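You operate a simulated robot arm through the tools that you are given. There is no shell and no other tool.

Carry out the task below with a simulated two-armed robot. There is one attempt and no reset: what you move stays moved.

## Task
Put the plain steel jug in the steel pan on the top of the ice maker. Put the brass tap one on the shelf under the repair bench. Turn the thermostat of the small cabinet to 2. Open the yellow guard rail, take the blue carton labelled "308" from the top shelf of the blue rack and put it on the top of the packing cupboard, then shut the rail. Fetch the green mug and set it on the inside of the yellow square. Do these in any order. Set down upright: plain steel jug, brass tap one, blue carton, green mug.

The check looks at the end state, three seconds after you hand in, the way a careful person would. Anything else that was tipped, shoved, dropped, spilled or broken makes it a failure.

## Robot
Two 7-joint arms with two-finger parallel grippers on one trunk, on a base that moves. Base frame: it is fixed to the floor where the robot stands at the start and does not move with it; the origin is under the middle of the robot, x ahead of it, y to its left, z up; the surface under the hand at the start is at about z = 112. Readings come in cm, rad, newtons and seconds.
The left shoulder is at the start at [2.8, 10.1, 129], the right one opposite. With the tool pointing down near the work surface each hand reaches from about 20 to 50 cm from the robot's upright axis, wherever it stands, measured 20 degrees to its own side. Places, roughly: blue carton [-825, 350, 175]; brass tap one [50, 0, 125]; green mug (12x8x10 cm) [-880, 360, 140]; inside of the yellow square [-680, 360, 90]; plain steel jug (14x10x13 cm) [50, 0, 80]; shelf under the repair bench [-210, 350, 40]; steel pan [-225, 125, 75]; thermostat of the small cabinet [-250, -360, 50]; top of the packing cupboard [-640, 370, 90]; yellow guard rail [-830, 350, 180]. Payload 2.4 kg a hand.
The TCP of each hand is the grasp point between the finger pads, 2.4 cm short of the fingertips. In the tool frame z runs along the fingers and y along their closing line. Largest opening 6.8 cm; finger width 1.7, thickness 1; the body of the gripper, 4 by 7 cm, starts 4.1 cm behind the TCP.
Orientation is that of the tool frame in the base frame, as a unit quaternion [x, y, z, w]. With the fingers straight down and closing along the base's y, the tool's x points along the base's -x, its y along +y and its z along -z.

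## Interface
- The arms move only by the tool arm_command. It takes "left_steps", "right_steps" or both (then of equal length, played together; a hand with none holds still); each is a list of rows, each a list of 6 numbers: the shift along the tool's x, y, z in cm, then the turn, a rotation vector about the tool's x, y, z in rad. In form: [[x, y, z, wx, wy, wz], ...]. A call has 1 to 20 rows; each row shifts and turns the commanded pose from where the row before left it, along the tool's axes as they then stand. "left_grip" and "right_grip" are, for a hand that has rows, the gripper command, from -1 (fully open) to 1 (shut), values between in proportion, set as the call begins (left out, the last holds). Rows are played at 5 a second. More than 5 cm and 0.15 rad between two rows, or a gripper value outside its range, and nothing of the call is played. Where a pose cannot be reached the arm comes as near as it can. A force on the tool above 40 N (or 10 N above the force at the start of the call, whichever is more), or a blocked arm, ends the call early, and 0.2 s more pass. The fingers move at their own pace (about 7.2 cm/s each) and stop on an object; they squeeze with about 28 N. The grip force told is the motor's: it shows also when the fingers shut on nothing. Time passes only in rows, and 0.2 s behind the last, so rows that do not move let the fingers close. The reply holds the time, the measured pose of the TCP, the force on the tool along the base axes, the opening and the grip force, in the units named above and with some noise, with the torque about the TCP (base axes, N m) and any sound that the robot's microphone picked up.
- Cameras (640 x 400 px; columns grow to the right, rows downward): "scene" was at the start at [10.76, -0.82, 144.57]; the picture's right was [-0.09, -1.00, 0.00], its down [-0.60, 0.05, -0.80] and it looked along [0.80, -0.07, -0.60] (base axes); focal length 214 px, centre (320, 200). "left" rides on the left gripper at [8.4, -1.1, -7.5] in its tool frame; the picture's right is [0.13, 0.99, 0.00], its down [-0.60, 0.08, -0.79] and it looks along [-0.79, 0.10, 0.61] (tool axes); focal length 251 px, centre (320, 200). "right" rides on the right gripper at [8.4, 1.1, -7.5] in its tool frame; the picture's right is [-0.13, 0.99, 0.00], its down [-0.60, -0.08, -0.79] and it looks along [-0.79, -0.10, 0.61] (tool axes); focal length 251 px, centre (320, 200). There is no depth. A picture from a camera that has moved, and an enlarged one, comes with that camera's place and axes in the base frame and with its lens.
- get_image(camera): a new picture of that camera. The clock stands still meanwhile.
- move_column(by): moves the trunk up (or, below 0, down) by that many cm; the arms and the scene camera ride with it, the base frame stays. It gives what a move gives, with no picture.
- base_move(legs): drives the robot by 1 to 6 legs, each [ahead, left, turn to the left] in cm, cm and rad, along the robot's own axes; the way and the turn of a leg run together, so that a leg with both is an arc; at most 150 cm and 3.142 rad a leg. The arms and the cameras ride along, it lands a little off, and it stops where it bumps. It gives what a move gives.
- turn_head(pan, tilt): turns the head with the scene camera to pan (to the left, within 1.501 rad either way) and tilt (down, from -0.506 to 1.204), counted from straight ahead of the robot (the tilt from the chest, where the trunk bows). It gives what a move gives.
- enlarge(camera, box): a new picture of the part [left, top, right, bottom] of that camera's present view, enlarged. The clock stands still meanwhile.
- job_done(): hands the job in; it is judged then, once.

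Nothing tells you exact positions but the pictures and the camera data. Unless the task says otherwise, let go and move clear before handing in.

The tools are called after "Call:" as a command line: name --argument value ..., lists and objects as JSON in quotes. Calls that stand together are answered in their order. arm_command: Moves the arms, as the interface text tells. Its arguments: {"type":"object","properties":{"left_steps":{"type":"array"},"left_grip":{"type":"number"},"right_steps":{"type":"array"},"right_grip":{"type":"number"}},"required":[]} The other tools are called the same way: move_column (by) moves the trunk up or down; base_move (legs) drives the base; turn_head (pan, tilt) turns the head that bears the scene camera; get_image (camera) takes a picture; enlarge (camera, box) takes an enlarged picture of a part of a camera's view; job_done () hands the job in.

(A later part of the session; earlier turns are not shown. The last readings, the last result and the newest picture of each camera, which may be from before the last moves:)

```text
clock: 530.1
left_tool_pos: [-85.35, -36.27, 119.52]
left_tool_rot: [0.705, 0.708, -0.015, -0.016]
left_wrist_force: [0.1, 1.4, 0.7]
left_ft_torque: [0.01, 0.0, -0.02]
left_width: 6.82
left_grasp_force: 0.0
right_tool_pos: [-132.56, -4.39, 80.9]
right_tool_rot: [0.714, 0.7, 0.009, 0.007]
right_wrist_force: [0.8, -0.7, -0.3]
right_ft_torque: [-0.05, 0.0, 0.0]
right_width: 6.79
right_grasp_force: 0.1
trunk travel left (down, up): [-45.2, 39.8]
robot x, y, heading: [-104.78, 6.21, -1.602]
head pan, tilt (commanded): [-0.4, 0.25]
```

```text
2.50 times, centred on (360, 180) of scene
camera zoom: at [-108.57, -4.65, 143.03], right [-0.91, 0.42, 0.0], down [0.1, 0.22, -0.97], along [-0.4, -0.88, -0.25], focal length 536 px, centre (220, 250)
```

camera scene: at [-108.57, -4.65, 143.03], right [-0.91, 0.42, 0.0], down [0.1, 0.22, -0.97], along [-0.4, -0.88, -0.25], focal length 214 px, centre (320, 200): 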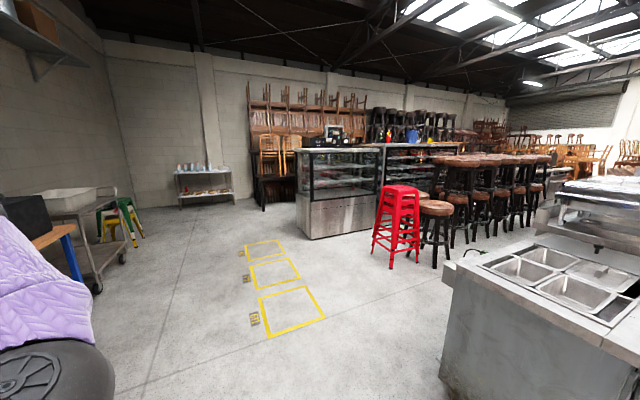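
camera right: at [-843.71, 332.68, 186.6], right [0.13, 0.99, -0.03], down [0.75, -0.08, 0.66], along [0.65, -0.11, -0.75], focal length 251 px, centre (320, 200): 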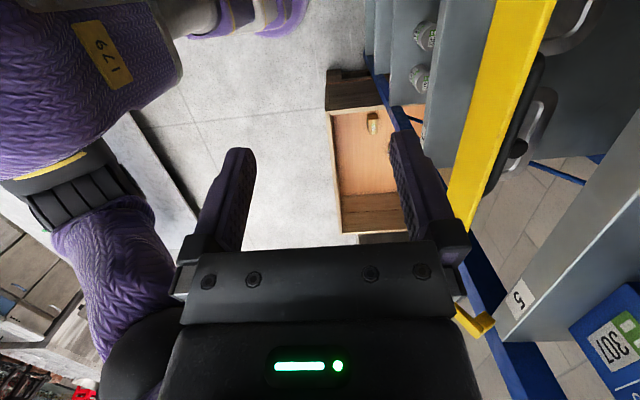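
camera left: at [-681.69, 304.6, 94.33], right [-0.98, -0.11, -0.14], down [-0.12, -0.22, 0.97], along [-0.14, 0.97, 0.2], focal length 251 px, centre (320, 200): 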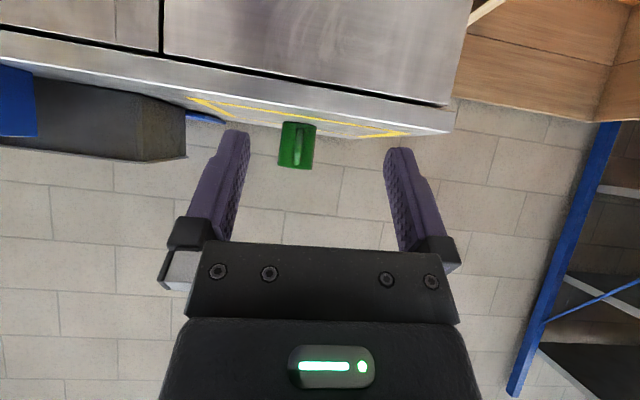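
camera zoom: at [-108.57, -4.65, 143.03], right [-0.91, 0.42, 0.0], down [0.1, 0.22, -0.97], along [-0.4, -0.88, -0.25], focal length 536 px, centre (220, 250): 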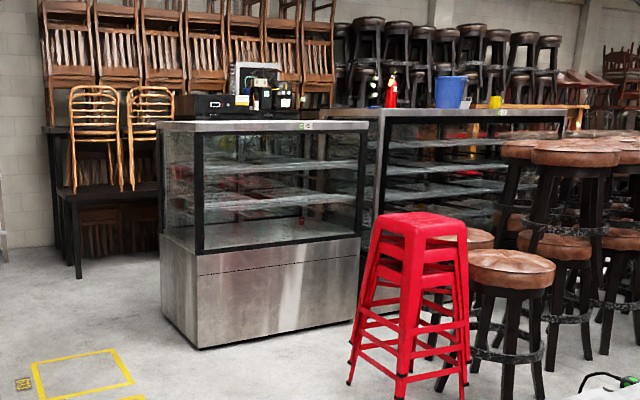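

The small display cabinet stands at x −347…−225, y −364…−293; the thermostat place [-250, -360, 50] suggests it's on its back side. I'll drive down its east side and look.

Call:
base_move --legs '[[140, -5, 0], [140, -8, 0], [110, -8, 0]]'

Call:
turn_head --pan -1.2 --tilt 0.4

Call:
get_image --camera "scene"

```text
clock: 548.9
left_tool_pos: [-120.87, -426.46, 119.67]
left_tool_rot: [0.712, 0.702, -0.015, -0.017]
left_wrist_force: [0.3, -0.6, -0.1]
left_ft_torque: [-0.04, -0.02, -0.01]
left_width: 6.82
left_grasp_force: 0.0
right_tool_pos: [-167.62, -393.74, 80.97]
right_tool_rot: [0.721, 0.693, 0.01, 0.007]
right_wrist_force: [-0.5, 0.1, -0.5]
right_ft_torque: [0.0, -0.02, 0.03]
right_width: 6.78
right_grasp_force: 0.1
trunk travel left (down, up): [-45.2, 39.8]
robot x, y, heading: [-139.46, -383.15, -1.616]
head pan, tilt (commanded): [-0.4, 0.25]
```

```text
clock: 550.1
left_tool_pos: [-120.76, -426.51, 119.61]
left_tool_rot: [0.712, 0.702, -0.015, -0.017]
left_wrist_force: [0.0, 0.1, -0.6]
left_ft_torque: [-0.04, 0.01, 0.03]
left_width: 6.81
left_grasp_force: 0.1
right_tool_pos: [-167.45, -393.71, 81.02]
right_tool_rot: [0.721, 0.693, 0.009, 0.007]
right_wrist_force: [0.3, 0.6, -1.5]
right_ft_torque: [-0.05, -0.02, -0.02]
right_width: 6.81
right_grasp_force: 0.1
trunk travel left (down, up): [-45.2, 39.8]
robot x, y, heading: [-139.31, -383.26, -1.614]
head pan, tilt (commanded): [-1.201, 0.4]
```

```text
taken
camera scene: at [-148.2, -388.96, 141.63], right [-0.32, 0.95, 0.0], down [0.37, 0.12, -0.92], along [-0.87, -0.29, -0.39], focal length 214 px, centre (320, 200)
```

scene: 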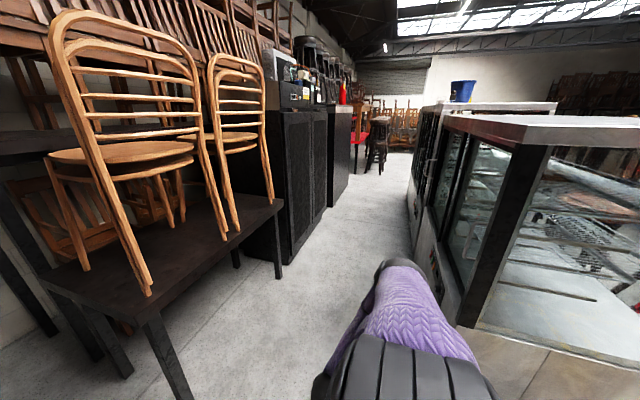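

There is an aisle (y −463…−350) between the cabinet's back and the chairs. I'll turn west and enter it a little way to look at the back panel.

Call:
base_move --legs '[[0, 0, -1.527], [30, 24, 0]]'

Call:
turn_head --pan -0.7 --tilt 0.6

Call:
get_image --camera "scene"

```text
clock: 556.2
left_tool_pos: [-212.46, -427.33, 119.68]
left_tool_rot: [1.0, 0.013, 0.001, -0.022]
left_wrist_force: [-0.2, 0.6, 0.0]
left_ft_torque: [-0.01, -0.04, -0.01]
left_width: 6.79
left_grasp_force: 0.0
right_tool_pos: [-181.71, -379.33, 80.98]
right_tool_rot: [1.0, 0.0, 0.001, 0.012]
right_wrist_force: [-0.8, -0.2, -0.8]
right_ft_torque: [0.01, 0.01, -0.01]
right_width: 6.8
right_grasp_force: 0.1
trunk travel left (down, up): [-45.2, 39.8]
robot x, y, heading: [-169.99, -406.84, 3.136]
head pan, tilt (commanded): [-1.201, 0.4]
```

```text
clock: 557.2
left_tool_pos: [-212.52, -427.26, 119.59]
left_tool_rot: [1.0, 0.013, 0.001, -0.023]
left_wrist_force: [-0.4, -0.7, 1.1]
left_ft_torque: [-0.01, 0.01, 0.0]
left_width: 6.82
left_grasp_force: 0.1
right_tool_pos: [-181.64, -379.27, 80.93]
right_tool_rot: [1.0, 0.001, 0.002, 0.012]
right_wrist_force: [-0.8, 0.0, -0.5]
right_ft_torque: [0.04, 0.03, 0.0]
right_width: 6.79
right_grasp_force: 0.0
trunk travel left (down, up): [-45.2, 39.8]
robot x, y, heading: [-170.49, -407.08, 3.14]
head pan, tilt (commanded): [-0.7, 0.6]
```

```text
taken
camera scene: at [-179.36, -401.32, 139.81], right [0.65, 0.76, 0.0], down [0.43, -0.37, -0.83], along [-0.63, 0.54, -0.56], focal length 214 px, centre (320, 200)
```

scene: 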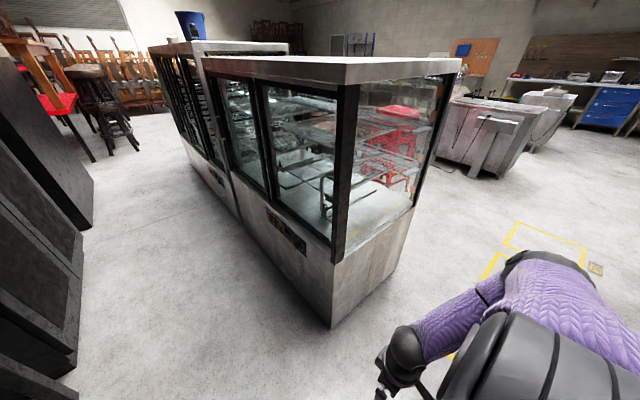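

Call:
enlarge --camera "scene" --box '[230, 180, 350, 280]'

Call:
enlarge --camera "scene" --box '[140, 40, 460, 330]'

```text
4.00 times, centred on (290, 230) of scene
camera zoom: at [-179.36, -401.32, 139.81], right [0.65, 0.76, 0.0], down [0.43, -0.37, -0.83], along [-0.63, 0.54, -0.56], focal length 858 px, centre (440, 80)
```

zoom: 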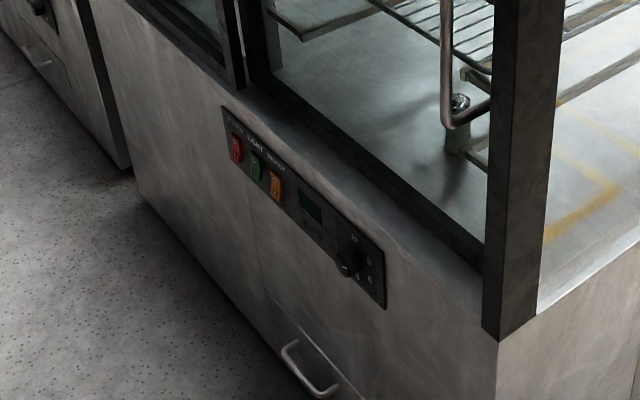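

```text
1.38 times, centred on (300, 185) of scene
camera zoom: at [-179.36, -401.32, 139.81], right [0.65, 0.76, 0.0], down [0.43, -0.37, -0.83], along [-0.63, 0.54, -0.56], focal length 296 px, centre (348, 221)
```

zoom: 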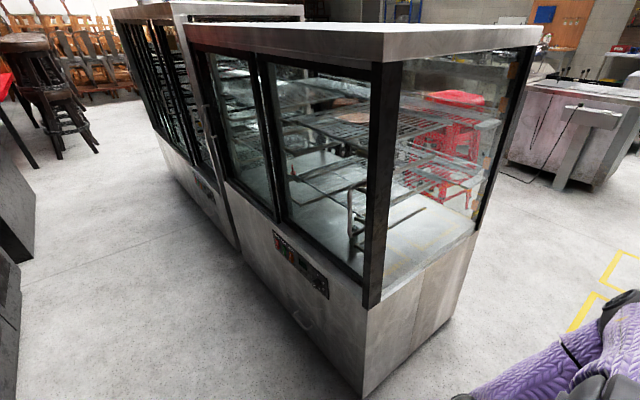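

The control panel with the thermostat knob is on the back of the near (smaller) cabinet, around [-254, -355, 50]. First I'll try to draw the left arm in more, here in the open.

Call:
arm_command --left_steps '[[0, -2, 0, 0, 0, 0], [0, -2, 0, 0, 0, 0], [0, -2, -1, 0, 0, 0], [2, 0, 0, 0, 0, 0], [2, 0, 0, 0, 0, 0], [2, 0, 0, 0, 0, 0], [2, 1, 0, 0, 0, 0], [2, 1, 0, 0, 0, 0], [2, 1, 0, 0, 0, 0], [0, 0, 0, 0, 0, 0]]'

Call:
turn_head --pan 0.5 --tilt 0.5

Call:
get_image --camera "scene"

```text
clock: 559.4
left_tool_pos: [-214.17, -423.36, 121.86]
left_tool_rot: [1.0, 0.014, 0.001, -0.022]
left_wrist_force: [1.0, 0.7, -0.1]
left_ft_torque: [0.03, -0.02, -0.04]
left_width: 6.8
left_grasp_force: 0.1
left hand out of reach, approached as far as the arm can: row 1, 2, 3, 4, 5, 6, 7, 8, 9
right_tool_pos: [-181.65, -379.24, 81.03]
right_tool_rot: [1.0, 0.0, 0.002, 0.011]
right_wrist_force: [-0.1, -0.4, 0.1]
right_ft_torque: [0.01, -0.01, -0.01]
right_width: 6.8
right_grasp_force: 0.1
trunk travel left (down, up): [-45.2, 39.8]
robot x, y, heading: [-170.26, -406.93, 3.133]
head pan, tilt (commanded): [-0.7, 0.6]
```

```text
clock: 560.8
left_tool_pos: [-214.27, -423.25, 121.84]
left_tool_rot: [1.0, 0.013, 0.001, -0.022]
left_wrist_force: [0.6, 0.2, -0.1]
left_ft_torque: [-0.03, -0.04, 0.01]
left_width: 6.79
left_grasp_force: 0.1
right_tool_pos: [-181.61, -379.31, 80.95]
right_tool_rot: [1.0, 0.0, 0.001, 0.011]
right_wrist_force: [0.4, 0.0, -0.1]
right_ft_torque: [0.01, 0.04, 0.0]
right_width: 6.81
right_grasp_force: 0.1
trunk travel left (down, up): [-45.2, 39.8]
robot x, y, heading: [-170.5, -406.91, 3.133]
head pan, tilt (commanded): [0.499, 0.499]
```

```text
taken
camera scene: at [-180.66, -411.36, 140.72], right [-0.47, 0.88, 0.0], down [0.42, 0.23, -0.88], along [-0.77, -0.41, -0.48], focal length 214 px, centre (320, 200)
```

scene: 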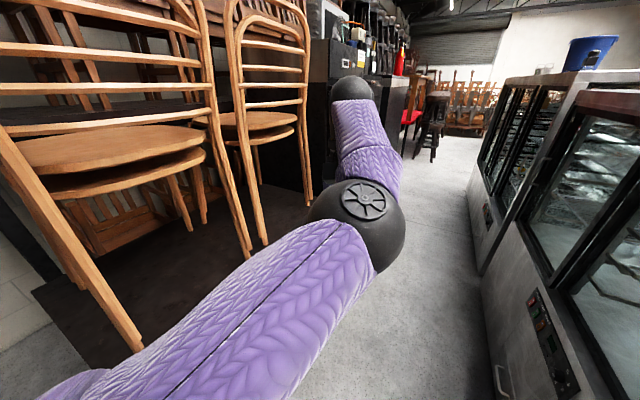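

I'll back out to open floor to re-fold the left arm low (chairs are close here).

Call:
base_move --legs '[[-50, 0, 0]]'

Call:
arm_command --left_steps '[[0.5, 0.9, 4, 0, 0, 0], [0.5, 0.9, 4, 0, 0, 0], [1, 0.9, 4, 0, 0, 0], [2, 0.9, 4, 0, 0, 0], [2.4, 0.9, 3.8, 0, 0, 0], [2.4, 0.9, 3.8, 0, 0, 0], [2.4, 0.9, 3.8, 0, 0, 0], [2.4, 0.9, 3.8, 0, 0, 0], [2.4, 0.9, 3.8, 0, 0, 0], [2.4, 0.9, 3.8, 0, 0, 0], [0, 0, 0, 0, 0, 0]]'

Call:
get_image --camera "scene"

```text
clock: 563.7
left_tool_pos: [-163.85, -423.85, 121.93]
left_tool_rot: [1.0, 0.019, 0.001, -0.022]
left_wrist_force: [0.1, -0.4, -0.6]
left_ft_torque: [-0.01, 0.04, -0.01]
left_width: 6.81
left_grasp_force: 0.0
right_tool_pos: [-131.72, -379.52, 81.04]
right_tool_rot: [1.0, 0.005, 0.002, 0.011]
right_wrist_force: [0.3, 0.2, -0.6]
right_ft_torque: [0.01, 0.0, 0.0]
right_width: 6.79
right_grasp_force: 0.1
trunk travel left (down, up): [-45.2, 39.8]
robot x, y, heading: [-119.67, -407.05, -3.138]
head pan, tilt (commanded): [0.499, 0.499]
```

```text
clock: 566.1
left_tool_pos: [-146.69, -433.29, 84.74]
left_tool_rot: [1.0, 0.019, -0.019, -0.013]
left_wrist_force: [1.5, 0.1, 0.1]
left_ft_torque: [-0.01, -0.01, -0.01]
left_width: 6.77
left_grasp_force: 0.1
left hand out of reach, approached as far as the arm can: row 1, 4
right_tool_pos: [-131.6, -379.41, 80.94]
right_tool_rot: [1.0, 0.005, 0.002, 0.011]
right_wrist_force: [-0.7, -0.1, 0.1]
right_ft_torque: [0.01, -0.01, -0.01]
right_width: 6.81
right_grasp_force: 0.1
trunk travel left (down, up): [-45.2, 39.8]
robot x, y, heading: [-120.19, -407.18, -3.136]
head pan, tilt (commanded): [0.499, 0.499]
```

```text
taken
camera scene: at [-130.38, -411.54, 140.72], right [-0.48, 0.88, 0.0], down [0.42, 0.23, -0.88], along [-0.77, -0.42, -0.48], focal length 214 px, centre (320, 200)
```

scene: 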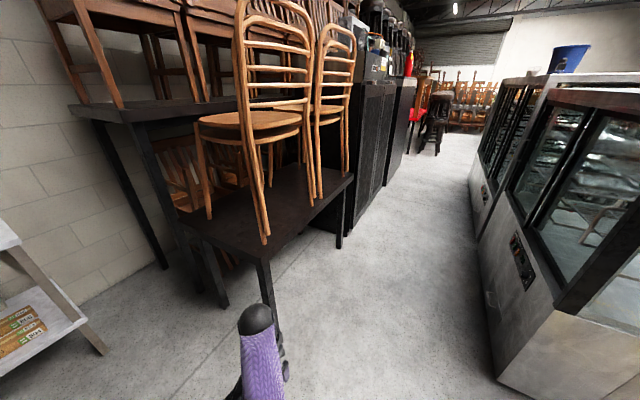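

Left arm is folded low now. I'll lower the trunk, turn to face north (toward the cabinet's back line), and point the right hand forward.

Call:
move_column --by -36

Call:
base_move --legs '[[0, 0, -1.571], [-8, 0, 0]]'

Call:
arm_command --right_steps '[[-2.8, 1.1, -0.45, 0, -0.143, 0], [-2.84, 1.1, -0.05, 0, -0.143, 0], [-2.81, 1.1, 0.36, 0, -0.143, 0], [-2.73, 1.1, 0.76, 0, -0.143, 0], [-2.6, 1.1, 1.14, 0, -0.143, 0], [-2.41, 1.1, 1.5, 0, -0.143, 0], [-2.17, 1.1, 1.82, 0, -0.143, 0], [-1.89, 1.1, 2.11, 0, -0.143, 0], [-1.57, 1.1, 2.36, 0, -0.143, 0], [-1.22, 1.1, 2.56, 0, -0.143, 0], [-0.84, 1.1, 2.71, 0, -0.141, 0], [0, 0, 0, 0, 0, 0]]'

Call:
turn_head --pan 0.6 --tilt 0.5

Call:
get_image --camera "scene"

```text
clock: 569.6
left_tool_pos: [-146.12, -432.58, 47.87]
left_tool_rot: [1.0, 0.018, -0.008, -0.023]
left_wrist_force: [0.7, -0.6, 0.5]
left_ft_torque: [0.02, 0.02, -0.03]
left_width: 6.81
left_grasp_force: 0.1
right_tool_pos: [-131.7, -379.48, 45.04]
right_tool_rot: [1.0, 0.005, 0.001, 0.012]
right_wrist_force: [0.0, 0.7, 0.4]
right_ft_torque: [-0.04, 0.03, 0.01]
right_width: 6.78
right_grasp_force: 0.1
trunk travel left (down, up): [-9.2, 75.8]
robot x, y, heading: [-119.84, -407.45, -3.142]
head pan, tilt (commanded): [0.499, 0.499]
```

```text
clock: 574.5
left_tool_pos: [-145.67, -389.08, 47.82]
left_tool_rot: [0.72, -0.694, 0.01, -0.018]
left_wrist_force: [-0.6, 0.1, -0.2]
left_ft_torque: [0.0, 0.0, 0.02]
left_width: 6.81
left_grasp_force: 0.0
right_tool_pos: [-92.42, -403.25, 45.04]
right_tool_rot: [0.711, -0.703, -0.007, 0.009]
right_wrist_force: [0.4, -0.1, 0.3]
right_ft_torque: [0.0, -0.02, 0.0]
right_width: 6.79
right_grasp_force: 0.0
trunk travel left (down, up): [-9.2, 75.8]
robot x, y, heading: [-119.59, -414.97, 1.572]
head pan, tilt (commanded): [0.499, 0.499]
```

```text
clock: 577.1
left_tool_pos: [-145.62, -389.06, 47.88]
left_tool_rot: [0.72, -0.694, 0.009, -0.018]
left_wrist_force: [1.1, 0.0, -0.1]
left_ft_torque: [0.0, -0.02, 0.02]
left_width: 6.79
left_grasp_force: 0.1
right_tool_pos: [-94.18, -371.77, 50.83]
right_tool_rot: [-0.497, 0.503, 0.51, 0.489]
right_wrist_force: [-1.4, -0.9, 0.3]
right_ft_torque: [-0.01, -0.01, 0.01]
right_width: 6.8
right_grasp_force: 0.0
right hand out of reach, approached as far as the arm can: row 5, 6, 7, 8, 9, 10, 11
trunk travel left (down, up): [-9.2, 75.8]
robot x, y, heading: [-119.87, -415.09, 1.574]
head pan, tilt (commanded): [0.499, 0.499]
```

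```text
clock: 577.8
left_tool_pos: [-145.69, -388.99, 47.78]
left_tool_rot: [0.719, -0.694, 0.009, -0.018]
left_wrist_force: [0.3, 0.0, 0.1]
left_ft_torque: [0.02, 0.0, 0.01]
left_width: 6.79
left_grasp_force: 0.0
right_tool_pos: [-94.07, -371.74, 50.9]
right_tool_rot: [-0.498, 0.504, 0.51, 0.489]
right_wrist_force: [1.0, 0.3, -0.1]
right_ft_torque: [-0.03, 0.03, 0.0]
right_width: 6.79
right_grasp_force: 0.0
trunk travel left (down, up): [-9.2, 75.8]
robot x, y, heading: [-120.21, -414.62, 1.571]
head pan, tilt (commanded): [0.6, 0.499]
```

```text
taken
camera scene: at [-125.08, -397.11, 104.12], right [0.82, 0.57, 0.0], down [0.27, -0.39, -0.88], along [-0.5, 0.72, -0.48], focal length 214 px, centre (320, 200)
```

scene: 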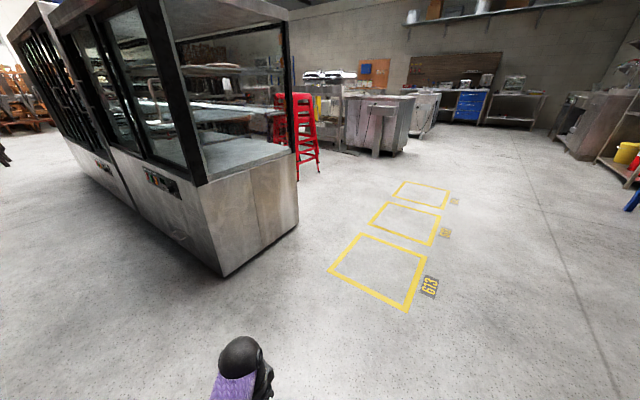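

The right hand points forward at z≈51. From two views the knob is at about [-253.7, -354.8, 51]. I'll strafe west into the aisle and look at the dial.

Call:
base_move --legs '[[-2, 90, 0], [0, 46, 0]]'

Call:
turn_head --pan 0.0 --tilt 0.85

Call:
get_image --camera "scene"

Call:
get_image --camera "right"

```text
clock: 584.9
left_tool_pos: [-282.56, -393.01, 47.94]
left_tool_rot: [0.724, -0.689, 0.009, -0.017]
left_wrist_force: [0.7, -0.3, -0.7]
left_ft_torque: [0.05, 0.0, 0.01]
left_width: 6.8
left_grasp_force: 0.0
right_tool_pos: [-231.19, -375.15, 50.8]
right_tool_rot: [-0.502, 0.5, 0.513, 0.485]
right_wrist_force: [-0.2, 0.0, -0.4]
right_ft_torque: [0.0, 0.01, 0.0]
right_width: 6.81
right_grasp_force: 0.0
trunk travel left (down, up): [-9.2, 75.8]
robot x, y, heading: [-256.28, -418.73, 1.589]
head pan, tilt (commanded): [0.6, 0.499]
```

```text
clock: 585.9
left_tool_pos: [-282.69, -392.99, 47.94]
left_tool_rot: [0.725, -0.689, 0.008, -0.019]
left_wrist_force: [0.2, -1.0, -0.7]
left_ft_torque: [-0.01, 0.0, -0.01]
left_width: 6.78
left_grasp_force: 0.1
right_tool_pos: [-231.05, -374.98, 50.88]
right_tool_rot: [-0.502, 0.499, 0.514, 0.484]
right_wrist_force: [-0.8, -0.4, -0.8]
right_ft_torque: [-0.01, 0.01, 0.0]
right_width: 6.81
right_grasp_force: 0.0
trunk travel left (down, up): [-9.2, 75.8]
robot x, y, heading: [-256.38, -418.56, 1.588]
head pan, tilt (commanded): [0.0, 0.85]
```

```text
taken
camera scene: at [-256.7, -400.46, 101.12], right [1.0, 0.02, 0.0], down [0.01, -0.75, -0.66], along [-0.01, 0.66, -0.75], focal length 214 px, centre (320, 200)
```

scene: 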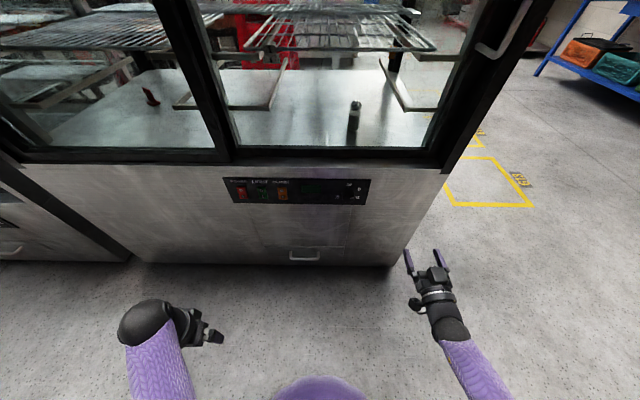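

```text
taken
camera right: at [-232.36, -382.69, 42.52], right [-0.99, -0.03, 0.16], down [0.12, -0.79, 0.6], along [0.11, 0.62, 0.78], focal length 251 px, centre (320, 200)
```

right: 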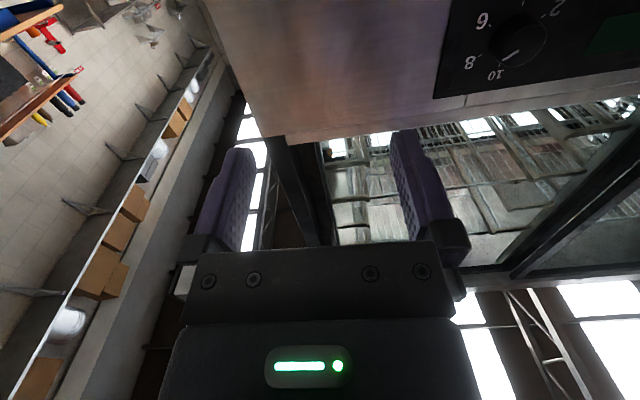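

Call:
enlarge --camera "scene" --box '[220, 165, 380, 265]'

Call:
enlarge --camera "right" --box '[440, 0, 640, 100]'

Call:
enlarge --camera "scene" --box '[320, 170, 380, 212]'

```text
4.00 times, centred on (300, 215) of scene
camera zoom: at [-256.7, -400.46, 101.12], right [1.0, 0.02, 0.0], down [0.01, -0.75, -0.66], along [-0.01, 0.66, -0.75], focal length 858 px, centre (400, 140)
```

zoom: 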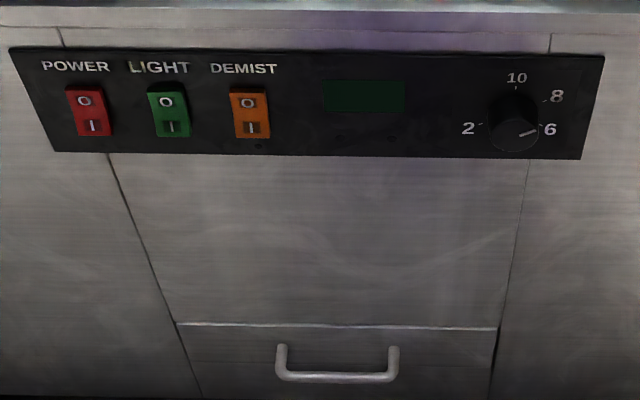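

```text
3.20 times, centred on (540, 50) of right
camera zoom: at [-232.36, -382.69, 42.52], right [-0.99, -0.03, 0.16], down [0.12, -0.79, 0.6], along [0.11, 0.62, 0.78], focal length 805 px, centre (-384, 680)
```

zoom: 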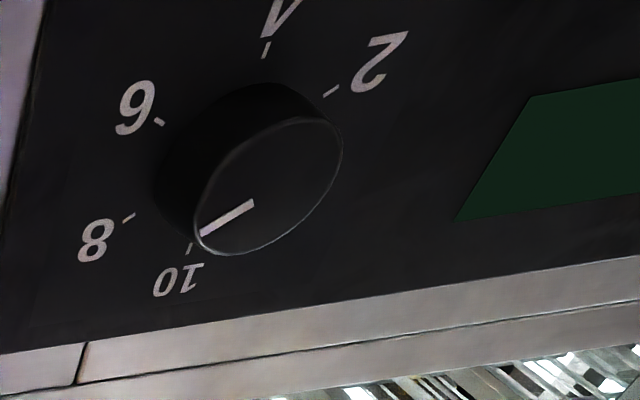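

```text
9.52 times, centred on (350, 191) of scene
camera zoom: at [-256.7, -400.46, 101.12], right [1.0, 0.02, 0.0], down [0.01, -0.75, -0.66], along [-0.01, 0.66, -0.75], focal length 2043 px, centre (34, 286)
```

zoom: 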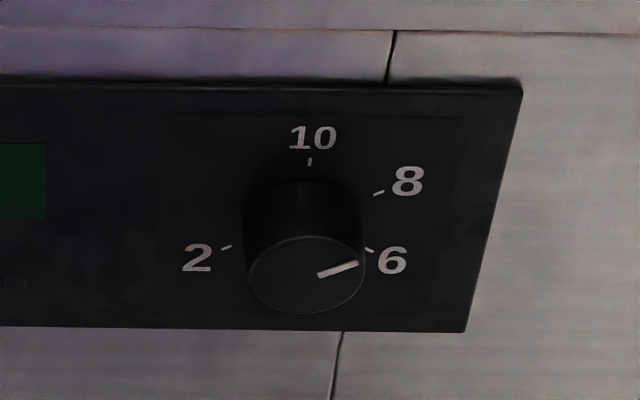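

The dial reads (from the front): 10 at top, 8, 6, 4 at the bottom, 2 at lower-left; the pointer is at about 8. So it must go clockwise by about 180° to 2. Knob axis ≈ [-249.1, y, 54.8], panel y≈−357. I'll align the right hand in front of it.

Call:
base_move --legs '[[0, 19.5, -0.033]]'

Call:
arm_command --right_steps '[[-2, 0, 0, 0, 0, 0], [-1.9, 0, 0, 0, 0, 0], [0, 0, 0, 0, 0, 0]]'

Call:
get_image --camera "right"

Call:
get_image --camera "scene"

```text
clock: 587.5
left_tool_pos: [-301.12, -392.24, 47.91]
left_tool_rot: [0.713, -0.701, 0.01, -0.018]
left_wrist_force: [0.3, 0.1, 0.0]
left_ft_torque: [0.01, -0.01, -0.03]
left_width: 6.81
left_grasp_force: 0.1
right_tool_pos: [-249.11, -375.97, 50.81]
right_tool_rot: [-0.493, 0.508, 0.506, 0.492]
right_wrist_force: [0.6, 0.4, -0.3]
right_ft_torque: [0.01, -0.01, -0.01]
right_width: 6.82
right_grasp_force: 0.1
trunk travel left (down, up): [-9.2, 75.8]
robot x, y, heading: [-276.25, -419.12, 1.558]
head pan, tilt (commanded): [0.0, 0.85]
```

```text
clock: 588.3
left_tool_pos: [-301.15, -392.2, 47.85]
left_tool_rot: [0.713, -0.7, 0.009, -0.018]
left_wrist_force: [-0.2, 1.4, -0.5]
left_ft_torque: [-0.01, -0.03, 0.0]
left_width: 6.82
left_grasp_force: 0.0
right_tool_pos: [-248.85, -376.05, 54.77]
right_tool_rot: [-0.494, 0.507, 0.507, 0.491]
right_wrist_force: [0.7, -0.1, 0.2]
right_ft_torque: [0.0, -0.01, -0.02]
right_width: 6.79
right_grasp_force: 0.3
trunk travel left (down, up): [-9.2, 75.8]
robot x, y, heading: [-276.01, -418.6, 1.558]
head pan, tilt (commanded): [0.0, 0.85]
```

```text
taken
camera right: at [-250.42, -383.61, 46.51], right [-0.99, 0.0, 0.16], down [0.1, -0.79, 0.6], along [0.13, 0.61, 0.78], focal length 251 px, centre (320, 200)
```

right: 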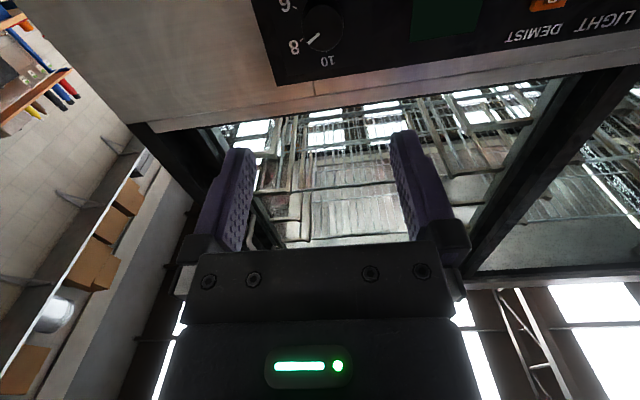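

```text
taken
camera scene: at [-275.53, -400.51, 101.12], right [1.0, -0.01, 0.0], down [-0.01, -0.75, -0.66], along [0.01, 0.66, -0.75], focal length 214 px, centre (320, 200)
```

scene: 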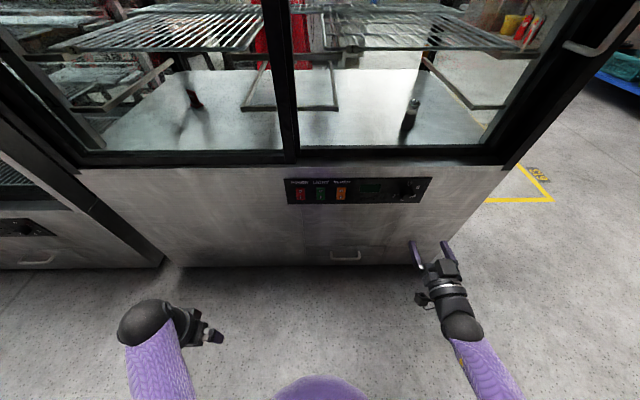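

Call:
enlarge --camera "right" --box '[250, 0, 410, 60]'

Call:
enlarge --camera "scene" --box '[380, 165, 440, 210]'

```text
4.00 times, centred on (330, 30) of right
camera zoom: at [-250.42, -383.61, 46.51], right [-0.99, 0.0, 0.16], down [0.1, -0.79, 0.6], along [0.13, 0.61, 0.78], focal length 1006 px, centre (280, 880)
```

zoom: 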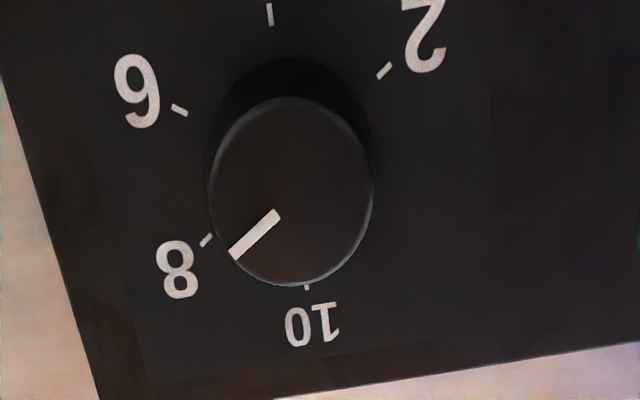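

```text
8.89 times, centred on (410, 188) of scene
camera zoom: at [-275.53, -400.51, 101.12], right [1.0, -0.01, 0.0], down [-0.01, -0.75, -0.66], along [0.01, 0.66, -0.75], focal length 1906 px, centre (-480, 311)
```

zoom: 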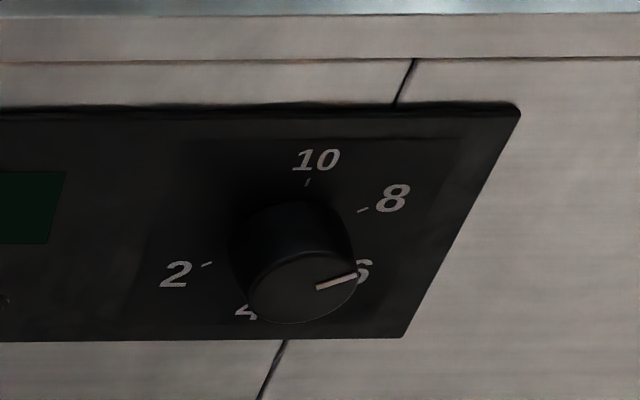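

The pointer is at 8 (≈57–60°). Knob axis refined to x −249.6, z 54.8. I'll pre-roll the hand −30°, shift slightly, and drive closer.

Call:
arm_command --right_steps '[[0, 0.75, 0, 0, 0, 0], [0, 0, 0, 0, 0, -0.131], [0, 0, 0, 0, 0, -0.131], [0, 0, 0, 0, 0, -0.131], [0, 0, 0, 0, 0, -0.131], [0, 0, 0, 0, 0, 0]]'

Call:
base_move --legs '[[9, 0, 0]]'

Call:
get_image --camera "right"

Call:
get_image --camera "scene"

```text
clock: 589.7
left_tool_pos: [-301.1, -392.2, 47.85]
left_tool_rot: [0.713, -0.7, 0.008, -0.019]
left_wrist_force: [0.1, 0.3, 0.4]
left_ft_torque: [-0.01, -0.02, -0.02]
left_width: 6.82
left_grasp_force: 0.0
right_tool_pos: [-231.48, -377.61, 58.29]
right_tool_rot: [0.609, -0.363, -0.363, -0.605]
right_wrist_force: [-0.4, 0.2, 0.3]
right_ft_torque: [0.02, 0.0, 0.03]
right_width: 6.78
right_grasp_force: 0.0
right hand out of reach, approached as far as the arm can: row 1, 2, 3, 4, 5
trunk travel left (down, up): [-9.2, 75.8]
robot x, y, heading: [-275.74, -419.17, 1.557]
head pan, tilt (commanded): [0.0, 0.85]
```

```text
clock: 590.8
left_tool_pos: [-300.96, -383.33, 47.82]
left_tool_rot: [0.713, -0.701, 0.009, -0.018]
left_wrist_force: [1.3, -0.4, 1.3]
left_ft_torque: [0.01, 0.05, 0.02]
left_width: 6.78
left_grasp_force: 0.1
right_tool_pos: [-231.43, -368.62, 58.13]
right_tool_rot: [0.608, -0.364, -0.363, -0.605]
right_wrist_force: [-0.2, -0.4, 0.3]
right_ft_torque: [0.0, 0.0, 0.01]
right_width: 6.81
right_grasp_force: 0.0
trunk travel left (down, up): [-9.2, 75.8]
robot x, y, heading: [-275.73, -409.56, 1.555]
head pan, tilt (commanded): [0.0, 0.85]
```

```text
taken
camera right: at [-228.52, -376.25, 50.31], right [-0.93, 0.0, -0.36], down [-0.22, -0.79, 0.57], along [-0.28, 0.61, 0.74], focal length 251 px, centre (320, 200)
```

right: 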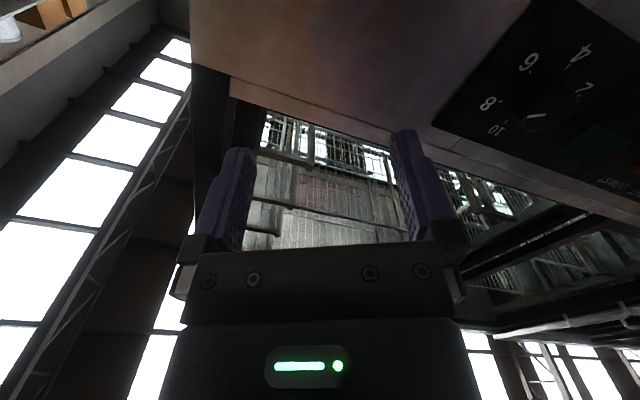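

```text
taken
camera scene: at [-275.41, -391.55, 101.12], right [1.0, -0.01, 0.0], down [-0.01, -0.75, -0.66], along [0.01, 0.66, -0.75], focal length 214 px, centre (320, 200)
```

scene: 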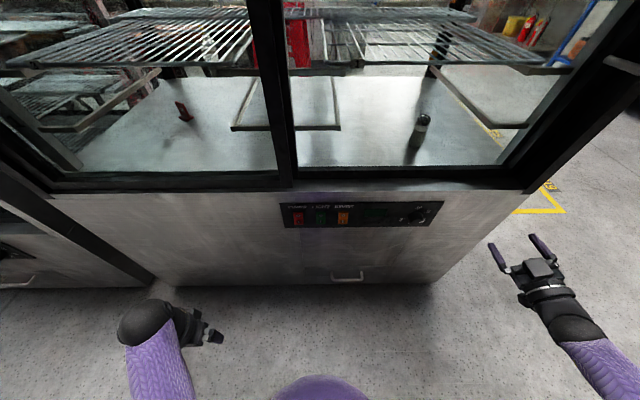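

The roll in that direction ran into a limit and displaced the hand. I'll back away, undo the roll, and try again with the arm more extended.

Call:
base_move --legs '[[-13, 0, 0]]'

Call:
arm_command --right_steps '[[0, 0, 0, 0, 0, 0.131], [0, 0, 0, 0, 0, 0.131], [0, 0, 0, 0, 0, 0.131], [0, 0, 0, 0, 0, 0.131], [0, 0, 2, 0, 0, 0], [0, 0, 2, 0, 0, 0], [0, 0, 2, 0, 0, 0], [0, 2, 0, 0, 0, 0], [0, 2, 0, 0, 0, 0], [0, 2, 0, 0, 0, 0], [0, 2, 0, 0, 0, 0], [0, 2, 0, 0, 0, 0], [0, 2, 0, 0, 0, 0], [0, 0, 0, 0, 0, 0]]'

Call:
get_image --camera "scene"

```text
clock: 592.0
left_tool_pos: [-301.24, -396.22, 47.92]
left_tool_rot: [0.713, -0.7, 0.008, -0.018]
left_wrist_force: [-0.2, -0.5, 0.2]
left_ft_torque: [0.03, 0.03, 0.03]
left_width: 6.78
left_grasp_force: 0.0
right_tool_pos: [-231.54, -381.56, 58.22]
right_tool_rot: [0.609, -0.363, -0.363, -0.605]
right_wrist_force: [-0.1, -0.2, 0.2]
right_ft_torque: [-0.01, -0.01, -0.01]
right_width: 6.81
right_grasp_force: 0.1
trunk travel left (down, up): [-9.2, 75.8]
robot x, y, heading: [-275.89, -422.78, 1.558]
head pan, tilt (commanded): [0.0, 0.85]
```

```text
clock: 595.0
left_tool_pos: [-301.25, -396.26, 47.85]
left_tool_rot: [0.714, -0.7, 0.007, -0.019]
left_wrist_force: [-0.3, 0.6, -0.1]
left_ft_torque: [-0.02, 0.0, -0.04]
left_width: 6.8
left_grasp_force: 0.0
right_tool_pos: [-243.43, -375.67, 58.47]
right_tool_rot: [-0.493, 0.509, 0.507, 0.491]
right_wrist_force: [-0.7, -0.7, 0.6]
right_ft_torque: [0.01, 0.01, -0.03]
right_width: 6.78
right_grasp_force: 0.1
trunk travel left (down, up): [-9.2, 75.8]
robot x, y, heading: [-275.87, -422.74, 1.556]
head pan, tilt (commanded): [0.0, 0.85]
```

```text
taken
camera scene: at [-275.59, -404.51, 101.12], right [1.0, -0.01, 0.0], down [-0.01, -0.75, -0.66], along [0.01, 0.66, -0.75], focal length 214 px, centre (320, 200)
```

scene: 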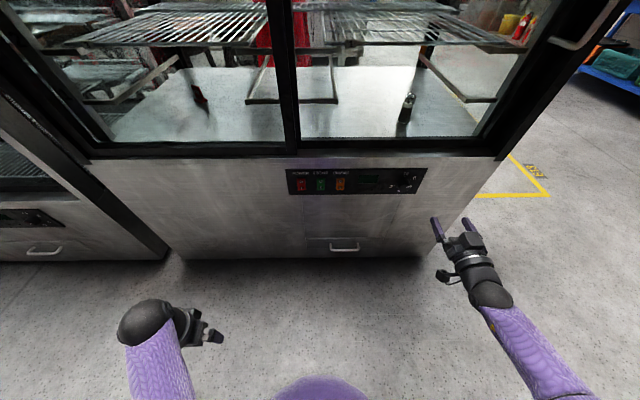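

No limits now. I'll continue to bring the hand toward the middle and then test the roll range in free air.

Call:
arm_command --right_steps '[[0, 2, 0.5, 0, 0, 0], [0, 2, 0.5, 0, 0, 0], [0, 2, 0.5, 0, 0, 0], [0, 2, 0.5, 0, 0, 0], [0, 2, 0, 0, 0, 0], [0, 2, 0, 0, 0, 0], [0, 2, 0, 0, 0, 0], [0, 0, 0, 0, 0, 0]]'

Call:
arm_command --right_steps '[[0, 0, 0, 0, 0, -0.131], [0, 0, 0, 0, 0, -0.131], [0, 0, 0, 0, 0, -0.131], [0, 0, 0, 0, 0, -0.131], [0, 0, 0, 0, 0, 0]]'

```text
clock: 596.9
left_tool_pos: [-301.27, -396.2, 47.89]
left_tool_rot: [0.713, -0.7, 0.009, -0.019]
left_wrist_force: [1.0, 0.9, 0.4]
left_ft_torque: [-0.03, -0.01, -0.02]
left_width: 6.79
left_grasp_force: 0.0
right_tool_pos: [-250.08, -373.08, 58.63]
right_tool_rot: [-0.494, 0.509, 0.51, 0.487]
right_wrist_force: [-0.4, 1.1, -0.5]
right_ft_torque: [0.03, 0.01, 0.0]
right_width: 6.81
right_grasp_force: 0.1
right hand out of reach, approached as far as the arm can: row 4, 5, 6, 7
trunk travel left (down, up): [-9.2, 75.8]
robot x, y, heading: [-275.53, -422.77, 1.557]
head pan, tilt (commanded): [0.0, 0.85]
```

```text
clock: 598.0
left_tool_pos: [-301.25, -396.2, 47.89]
left_tool_rot: [0.713, -0.7, 0.008, -0.018]
left_wrist_force: [-0.6, 0.6, 0.0]
left_ft_torque: [0.02, -0.04, 0.02]
left_width: 6.79
left_grasp_force: 0.1
right_tool_pos: [-234.64, -372.42, 61.84]
right_tool_rot: [0.609, -0.363, -0.363, -0.605]
right_wrist_force: [-1.0, 0.0, 0.4]
right_ft_torque: [0.03, 0.01, 0.02]
right_width: 6.79
right_grasp_force: 0.1
right hand out of reach, approached as far as the arm can: row 1, 2, 3, 4
trunk travel left (down, up): [-9.2, 75.8]
robot x, y, heading: [-275.56, -422.84, 1.561]
head pan, tilt (commanded): [0.0, 0.85]
```

The right hand rolls freely only the other way (positive), which is also the direction needed. I'll roll to about +60° and recentre.

Call:
arm_command --right_steps '[[0, 0, 0, 0, 0, 0.143], [0, 0, 0, 0, 0, 0.143], [0, 0, 0, 0, 0, 0.143], [0, 0, 0, 0, 0, 0.143], [0, 0, 0, 0, 0, 0.143], [0, 0, 0, 0, 0, 0.143], [0, 0, 0, 0, 0, 0.143], [0, 0, 0, 0, 0, 0.143], [0, 0, 0, 0, 0, 0.143], [0, 0, 0, 0, 0, 0.143], [0, 0, 0, 0, 0, 0.143], [0, 0, 0, 0, 0, 0]]'

```text
clock: 600.6
left_tool_pos: [-301.34, -396.27, 47.82]
left_tool_rot: [0.714, -0.7, 0.008, -0.019]
left_wrist_force: [0.1, -0.3, 0.1]
left_ft_torque: [0.0, 0.0, -0.01]
left_width: 6.81
left_grasp_force: 0.1
right_tool_pos: [-234.75, -372.44, 61.8]
right_tool_rot: [-0.172, 0.688, 0.684, 0.17]
right_wrist_force: [-1.6, -0.4, 0.0]
right_ft_torque: [-0.02, -0.04, 0.01]
right_width: 6.82
right_grasp_force: 0.1
trunk travel left (down, up): [-9.2, 75.8]
robot x, y, heading: [-275.9, -422.63, 1.562]
head pan, tilt (commanded): [0.0, 0.85]
```

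Call:
arm_command --right_steps '[[1.76, 0.94, 0, 0, 0, 0], [1.76, 0.94, 0, 0, 0, 0], [1.76, 0.94, 0, 0, 0, 0], [1.76, 0.94, 0, 0, 0, 0], [1.76, 0.94, 0, 0, 0, 0], [1.76, 0.94, 0, 0, 0, 0], [1.76, 0.94, 0, 0, 0, 0], [1.76, 0.94, 0, 0, 0, 0], [1.76, 0.94, 0, 0, 0, 0], [1.76, 0.94, 0, 0, 0, 0], [0, 0, 0, 0, 0, 0]]'

Call:
get_image --camera "scene"

```text
clock: 603.0
left_tool_pos: [-301.17, -396.24, 47.88]
left_tool_rot: [0.714, -0.7, 0.008, -0.018]
left_wrist_force: [0.3, 0.5, -0.5]
left_ft_torque: [-0.01, 0.0, -0.04]
left_width: 6.77
left_grasp_force: 0.1
right_tool_pos: [-254.68, -372.61, 61.94]
right_tool_rot: [-0.172, 0.688, 0.684, 0.172]
right_wrist_force: [0.3, -0.2, 0.5]
right_ft_torque: [-0.02, 0.02, -0.01]
right_width: 6.8
right_grasp_force: 0.1
trunk travel left (down, up): [-9.2, 75.8]
robot x, y, heading: [-276.05, -422.88, 1.557]
head pan, tilt (commanded): [0.0, 0.85]
```

```text
taken
camera scene: at [-275.6, -404.51, 101.12], right [1.0, -0.01, 0.0], down [-0.01, -0.75, -0.66], along [0.01, 0.66, -0.75], focal length 214 px, centre (320, 200)
```

scene: 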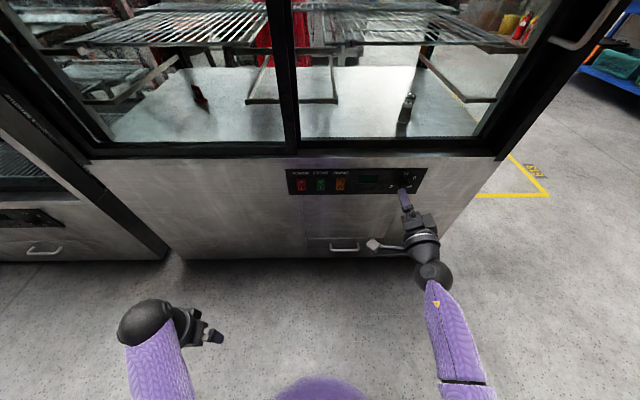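

Call:
arm_command --right_steps '[[0, 0, 0, 0, 0, -0.14], [0, 0, 0, 0, 0, -0.14], [0, 0, 0, 0, 0, -0.14], [0, 0, 0, 0, 0, 0]]'

Call:
arm_command --right_steps '[[0, 0, 0, 0, 0, 0.14], [0, 0, 0, 0, 0, 0.14], [0, 0, 0, 0, 0, 0.14], [0, 0, 0, 0, 0, 0.14], [0, 0, 0, 0, 0, 0.14], [0, 0, 0, 0, 0, 0.14], [0, 0, 0, 0, 0, 0.14], [0, 0, 0, 0, 0, 0.14], [0, 0, 0, 0, 0, 0.14], [0, 0, 0, 0, 0, 0.14], [0, 0, 0, 0, 0, 0.14], [0, 0, 0, 0, 0, 0]]'

```text
clock: 604.0
left_tool_pos: [-301.27, -396.21, 47.84]
left_tool_rot: [0.714, -0.7, 0.01, -0.018]
left_wrist_force: [1.3, 0.7, -0.4]
left_ft_torque: [0.0, 0.02, -0.03]
left_width: 6.81
left_grasp_force: 0.1
right_tool_pos: [-254.59, -372.55, 61.9]
right_tool_rot: [-0.314, 0.636, 0.634, 0.31]
right_wrist_force: [0.1, -0.6, 1.0]
right_ft_torque: [0.01, 0.0, -0.03]
right_width: 6.83
right_grasp_force: 0.1
trunk travel left (down, up): [-9.2, 75.8]
robot x, y, heading: [-276.06, -423.22, 1.557]
head pan, tilt (commanded): [0.0, 0.85]
```

```text
clock: 606.6
left_tool_pos: [-301.29, -396.28, 47.94]
left_tool_rot: [0.714, -0.7, 0.009, -0.018]
left_wrist_force: [-0.3, -0.4, 0.1]
left_ft_torque: [0.0, -0.02, -0.01]
left_width: 6.8
left_grasp_force: 0.1
right_tool_pos: [-254.67, -372.47, 61.95]
right_tool_rot: [0.219, 0.674, 0.671, -0.219]
right_wrist_force: [-0.6, 0.0, -0.3]
right_ft_torque: [0.01, -0.01, 0.03]
right_width: 6.79
right_grasp_force: 0.1
trunk travel left (down, up): [-9.2, 75.8]
robot x, y, heading: [-275.87, -422.83, 1.561]
head pan, tilt (commanded): [0.0, 0.85]
```

Roll from +38° to +126° works freely, so two grips of about 90° each will do. Back to +38° and align with the knob.

Call:
arm_command --right_steps '[[0, 0, 0, 0, 0, -0.14], [0, 0, 0, 0, 0, -0.14], [0, 0, 0, 0, 0, -0.14], [0, 0, 0, 0, 0, -0.14], [0, 0, 0, 0, 0, -0.14], [0, 0, 0, 0, 0, -0.14], [0, 0, 0, 0, 0, -0.14], [0, 0, 0, 0, 0, -0.14], [0, 0, 0, 0, 0, -0.14], [0, 0, 0, 0, 0, -0.14], [0, 0, 0, 0, 0, -0.14], [0.84, -2.8, 0, 0, 0, 0], [0.84, -2.8, 0, 0, 0, 0], [0.83, -2.8, 0, 0, 0, 0], [0, 0, 0, 0, 0, 0]]'

Call:
get_image --camera "right"

Call:
enlarge --camera "scene" --box '[360, 150, 480, 240]'

```text
clock: 609.9
left_tool_pos: [-301.22, -396.28, 47.93]
left_tool_rot: [0.714, -0.7, 0.008, -0.019]
left_wrist_force: [0.2, -0.6, 0.3]
left_ft_torque: [-0.01, 0.01, -0.03]
left_width: 6.84
left_grasp_force: 0.1
right_tool_pos: [-249.44, -372.64, 54.77]
right_tool_rot: [-0.313, 0.636, 0.634, 0.309]
right_wrist_force: [-0.4, 0.7, 0.3]
right_ft_torque: [-0.01, 0.02, 0.01]
right_width: 6.82
right_grasp_force: 0.0
trunk travel left (down, up): [-9.2, 75.8]
robot x, y, heading: [-276.0, -422.85, 1.555]
head pan, tilt (commanded): [0.0, 0.85]
```

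```text
taken
camera right: at [-255.59, -380.19, 48.83], right [-0.7, 0.0, 0.71], down [0.43, -0.79, 0.43], along [0.56, 0.61, 0.56], focal length 251 px, centre (320, 200)
```

right: 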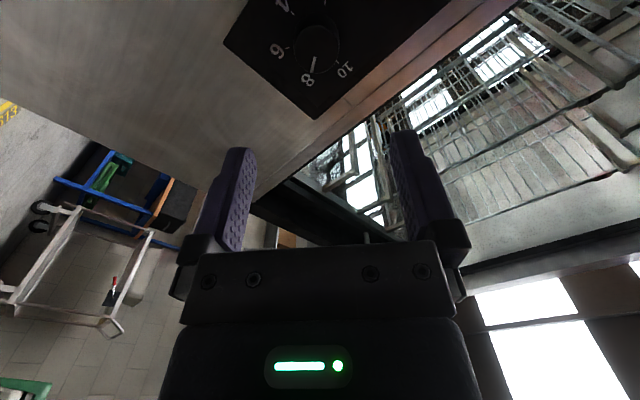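

```text
4.44 times, centred on (420, 195) of scene
camera zoom: at [-275.6, -404.51, 101.12], right [1.0, -0.01, 0.0], down [-0.01, -0.75, -0.66], along [0.01, 0.66, -0.75], focal length 953 px, centre (-124, 222)
```

zoom: 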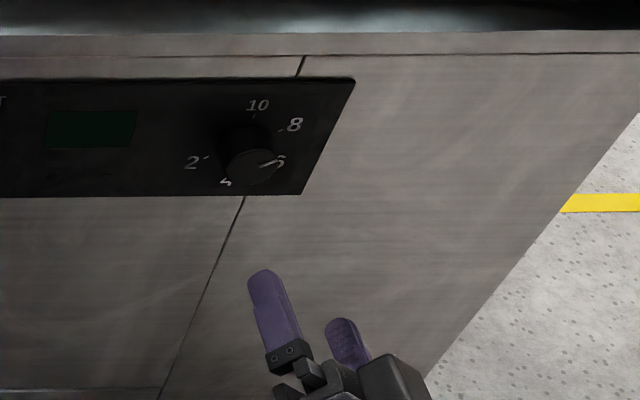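

Aligned within a few mm. Approaching the knob: base forward 8 cm, then the arm.

Call:
base_move --legs '[[8, 0, 0.012]]'

Call:
get_image --camera "right"

Call:
enlarge --camera "scene" --box '[360, 150, 480, 240]'

```text
clock: 610.9
left_tool_pos: [-301.55, -388.67, 47.91]
left_tool_rot: [0.718, -0.696, 0.008, -0.019]
left_wrist_force: [-0.4, -0.5, -0.2]
left_ft_torque: [-0.05, 0.04, 0.01]
left_width: 6.81
left_grasp_force: 0.1
right_tool_pos: [-249.98, -364.55, 54.75]
right_tool_rot: [-0.315, 0.634, 0.636, 0.305]
right_wrist_force: [0.9, 0.9, -0.7]
right_ft_torque: [0.01, 0.02, -0.02]
right_width: 6.79
right_grasp_force: 0.1
trunk travel left (down, up): [-9.2, 75.8]
robot x, y, heading: [-275.48, -415.28, 1.569]
head pan, tilt (commanded): [0.0, 0.85]
```

```text
taken
camera right: at [-256.04, -372.15, 48.85], right [-0.7, -0.01, 0.71], down [0.44, -0.79, 0.43], along [0.56, 0.62, 0.56], focal length 251 px, centre (320, 200)
```

right: 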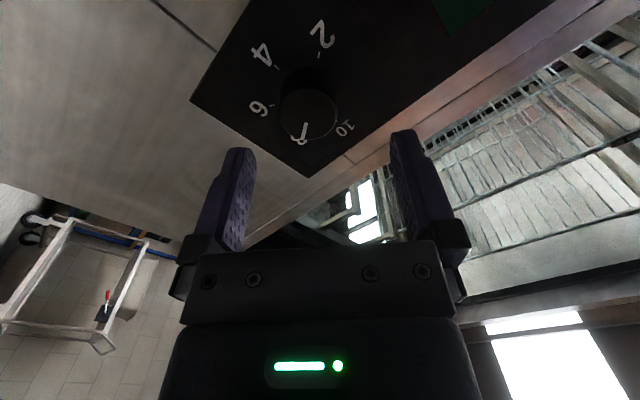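

```text
4.44 times, centred on (420, 195) of scene
camera zoom: at [-275.74, -396.69, 101.12], right [1.0, 0.0, 0.0], down [0.0, -0.75, -0.66], along [0.0, 0.66, -0.75], focal length 953 px, centre (-124, 222)
```

zoom: 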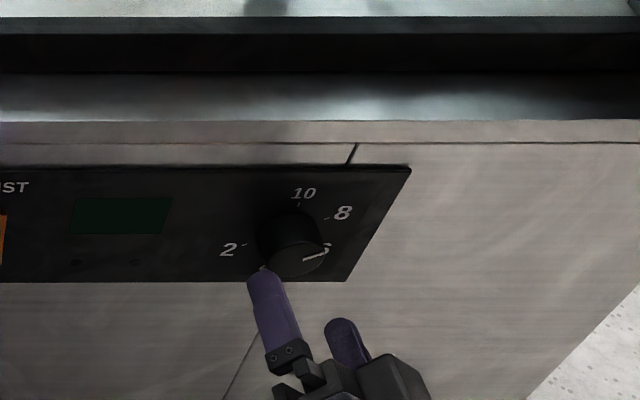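

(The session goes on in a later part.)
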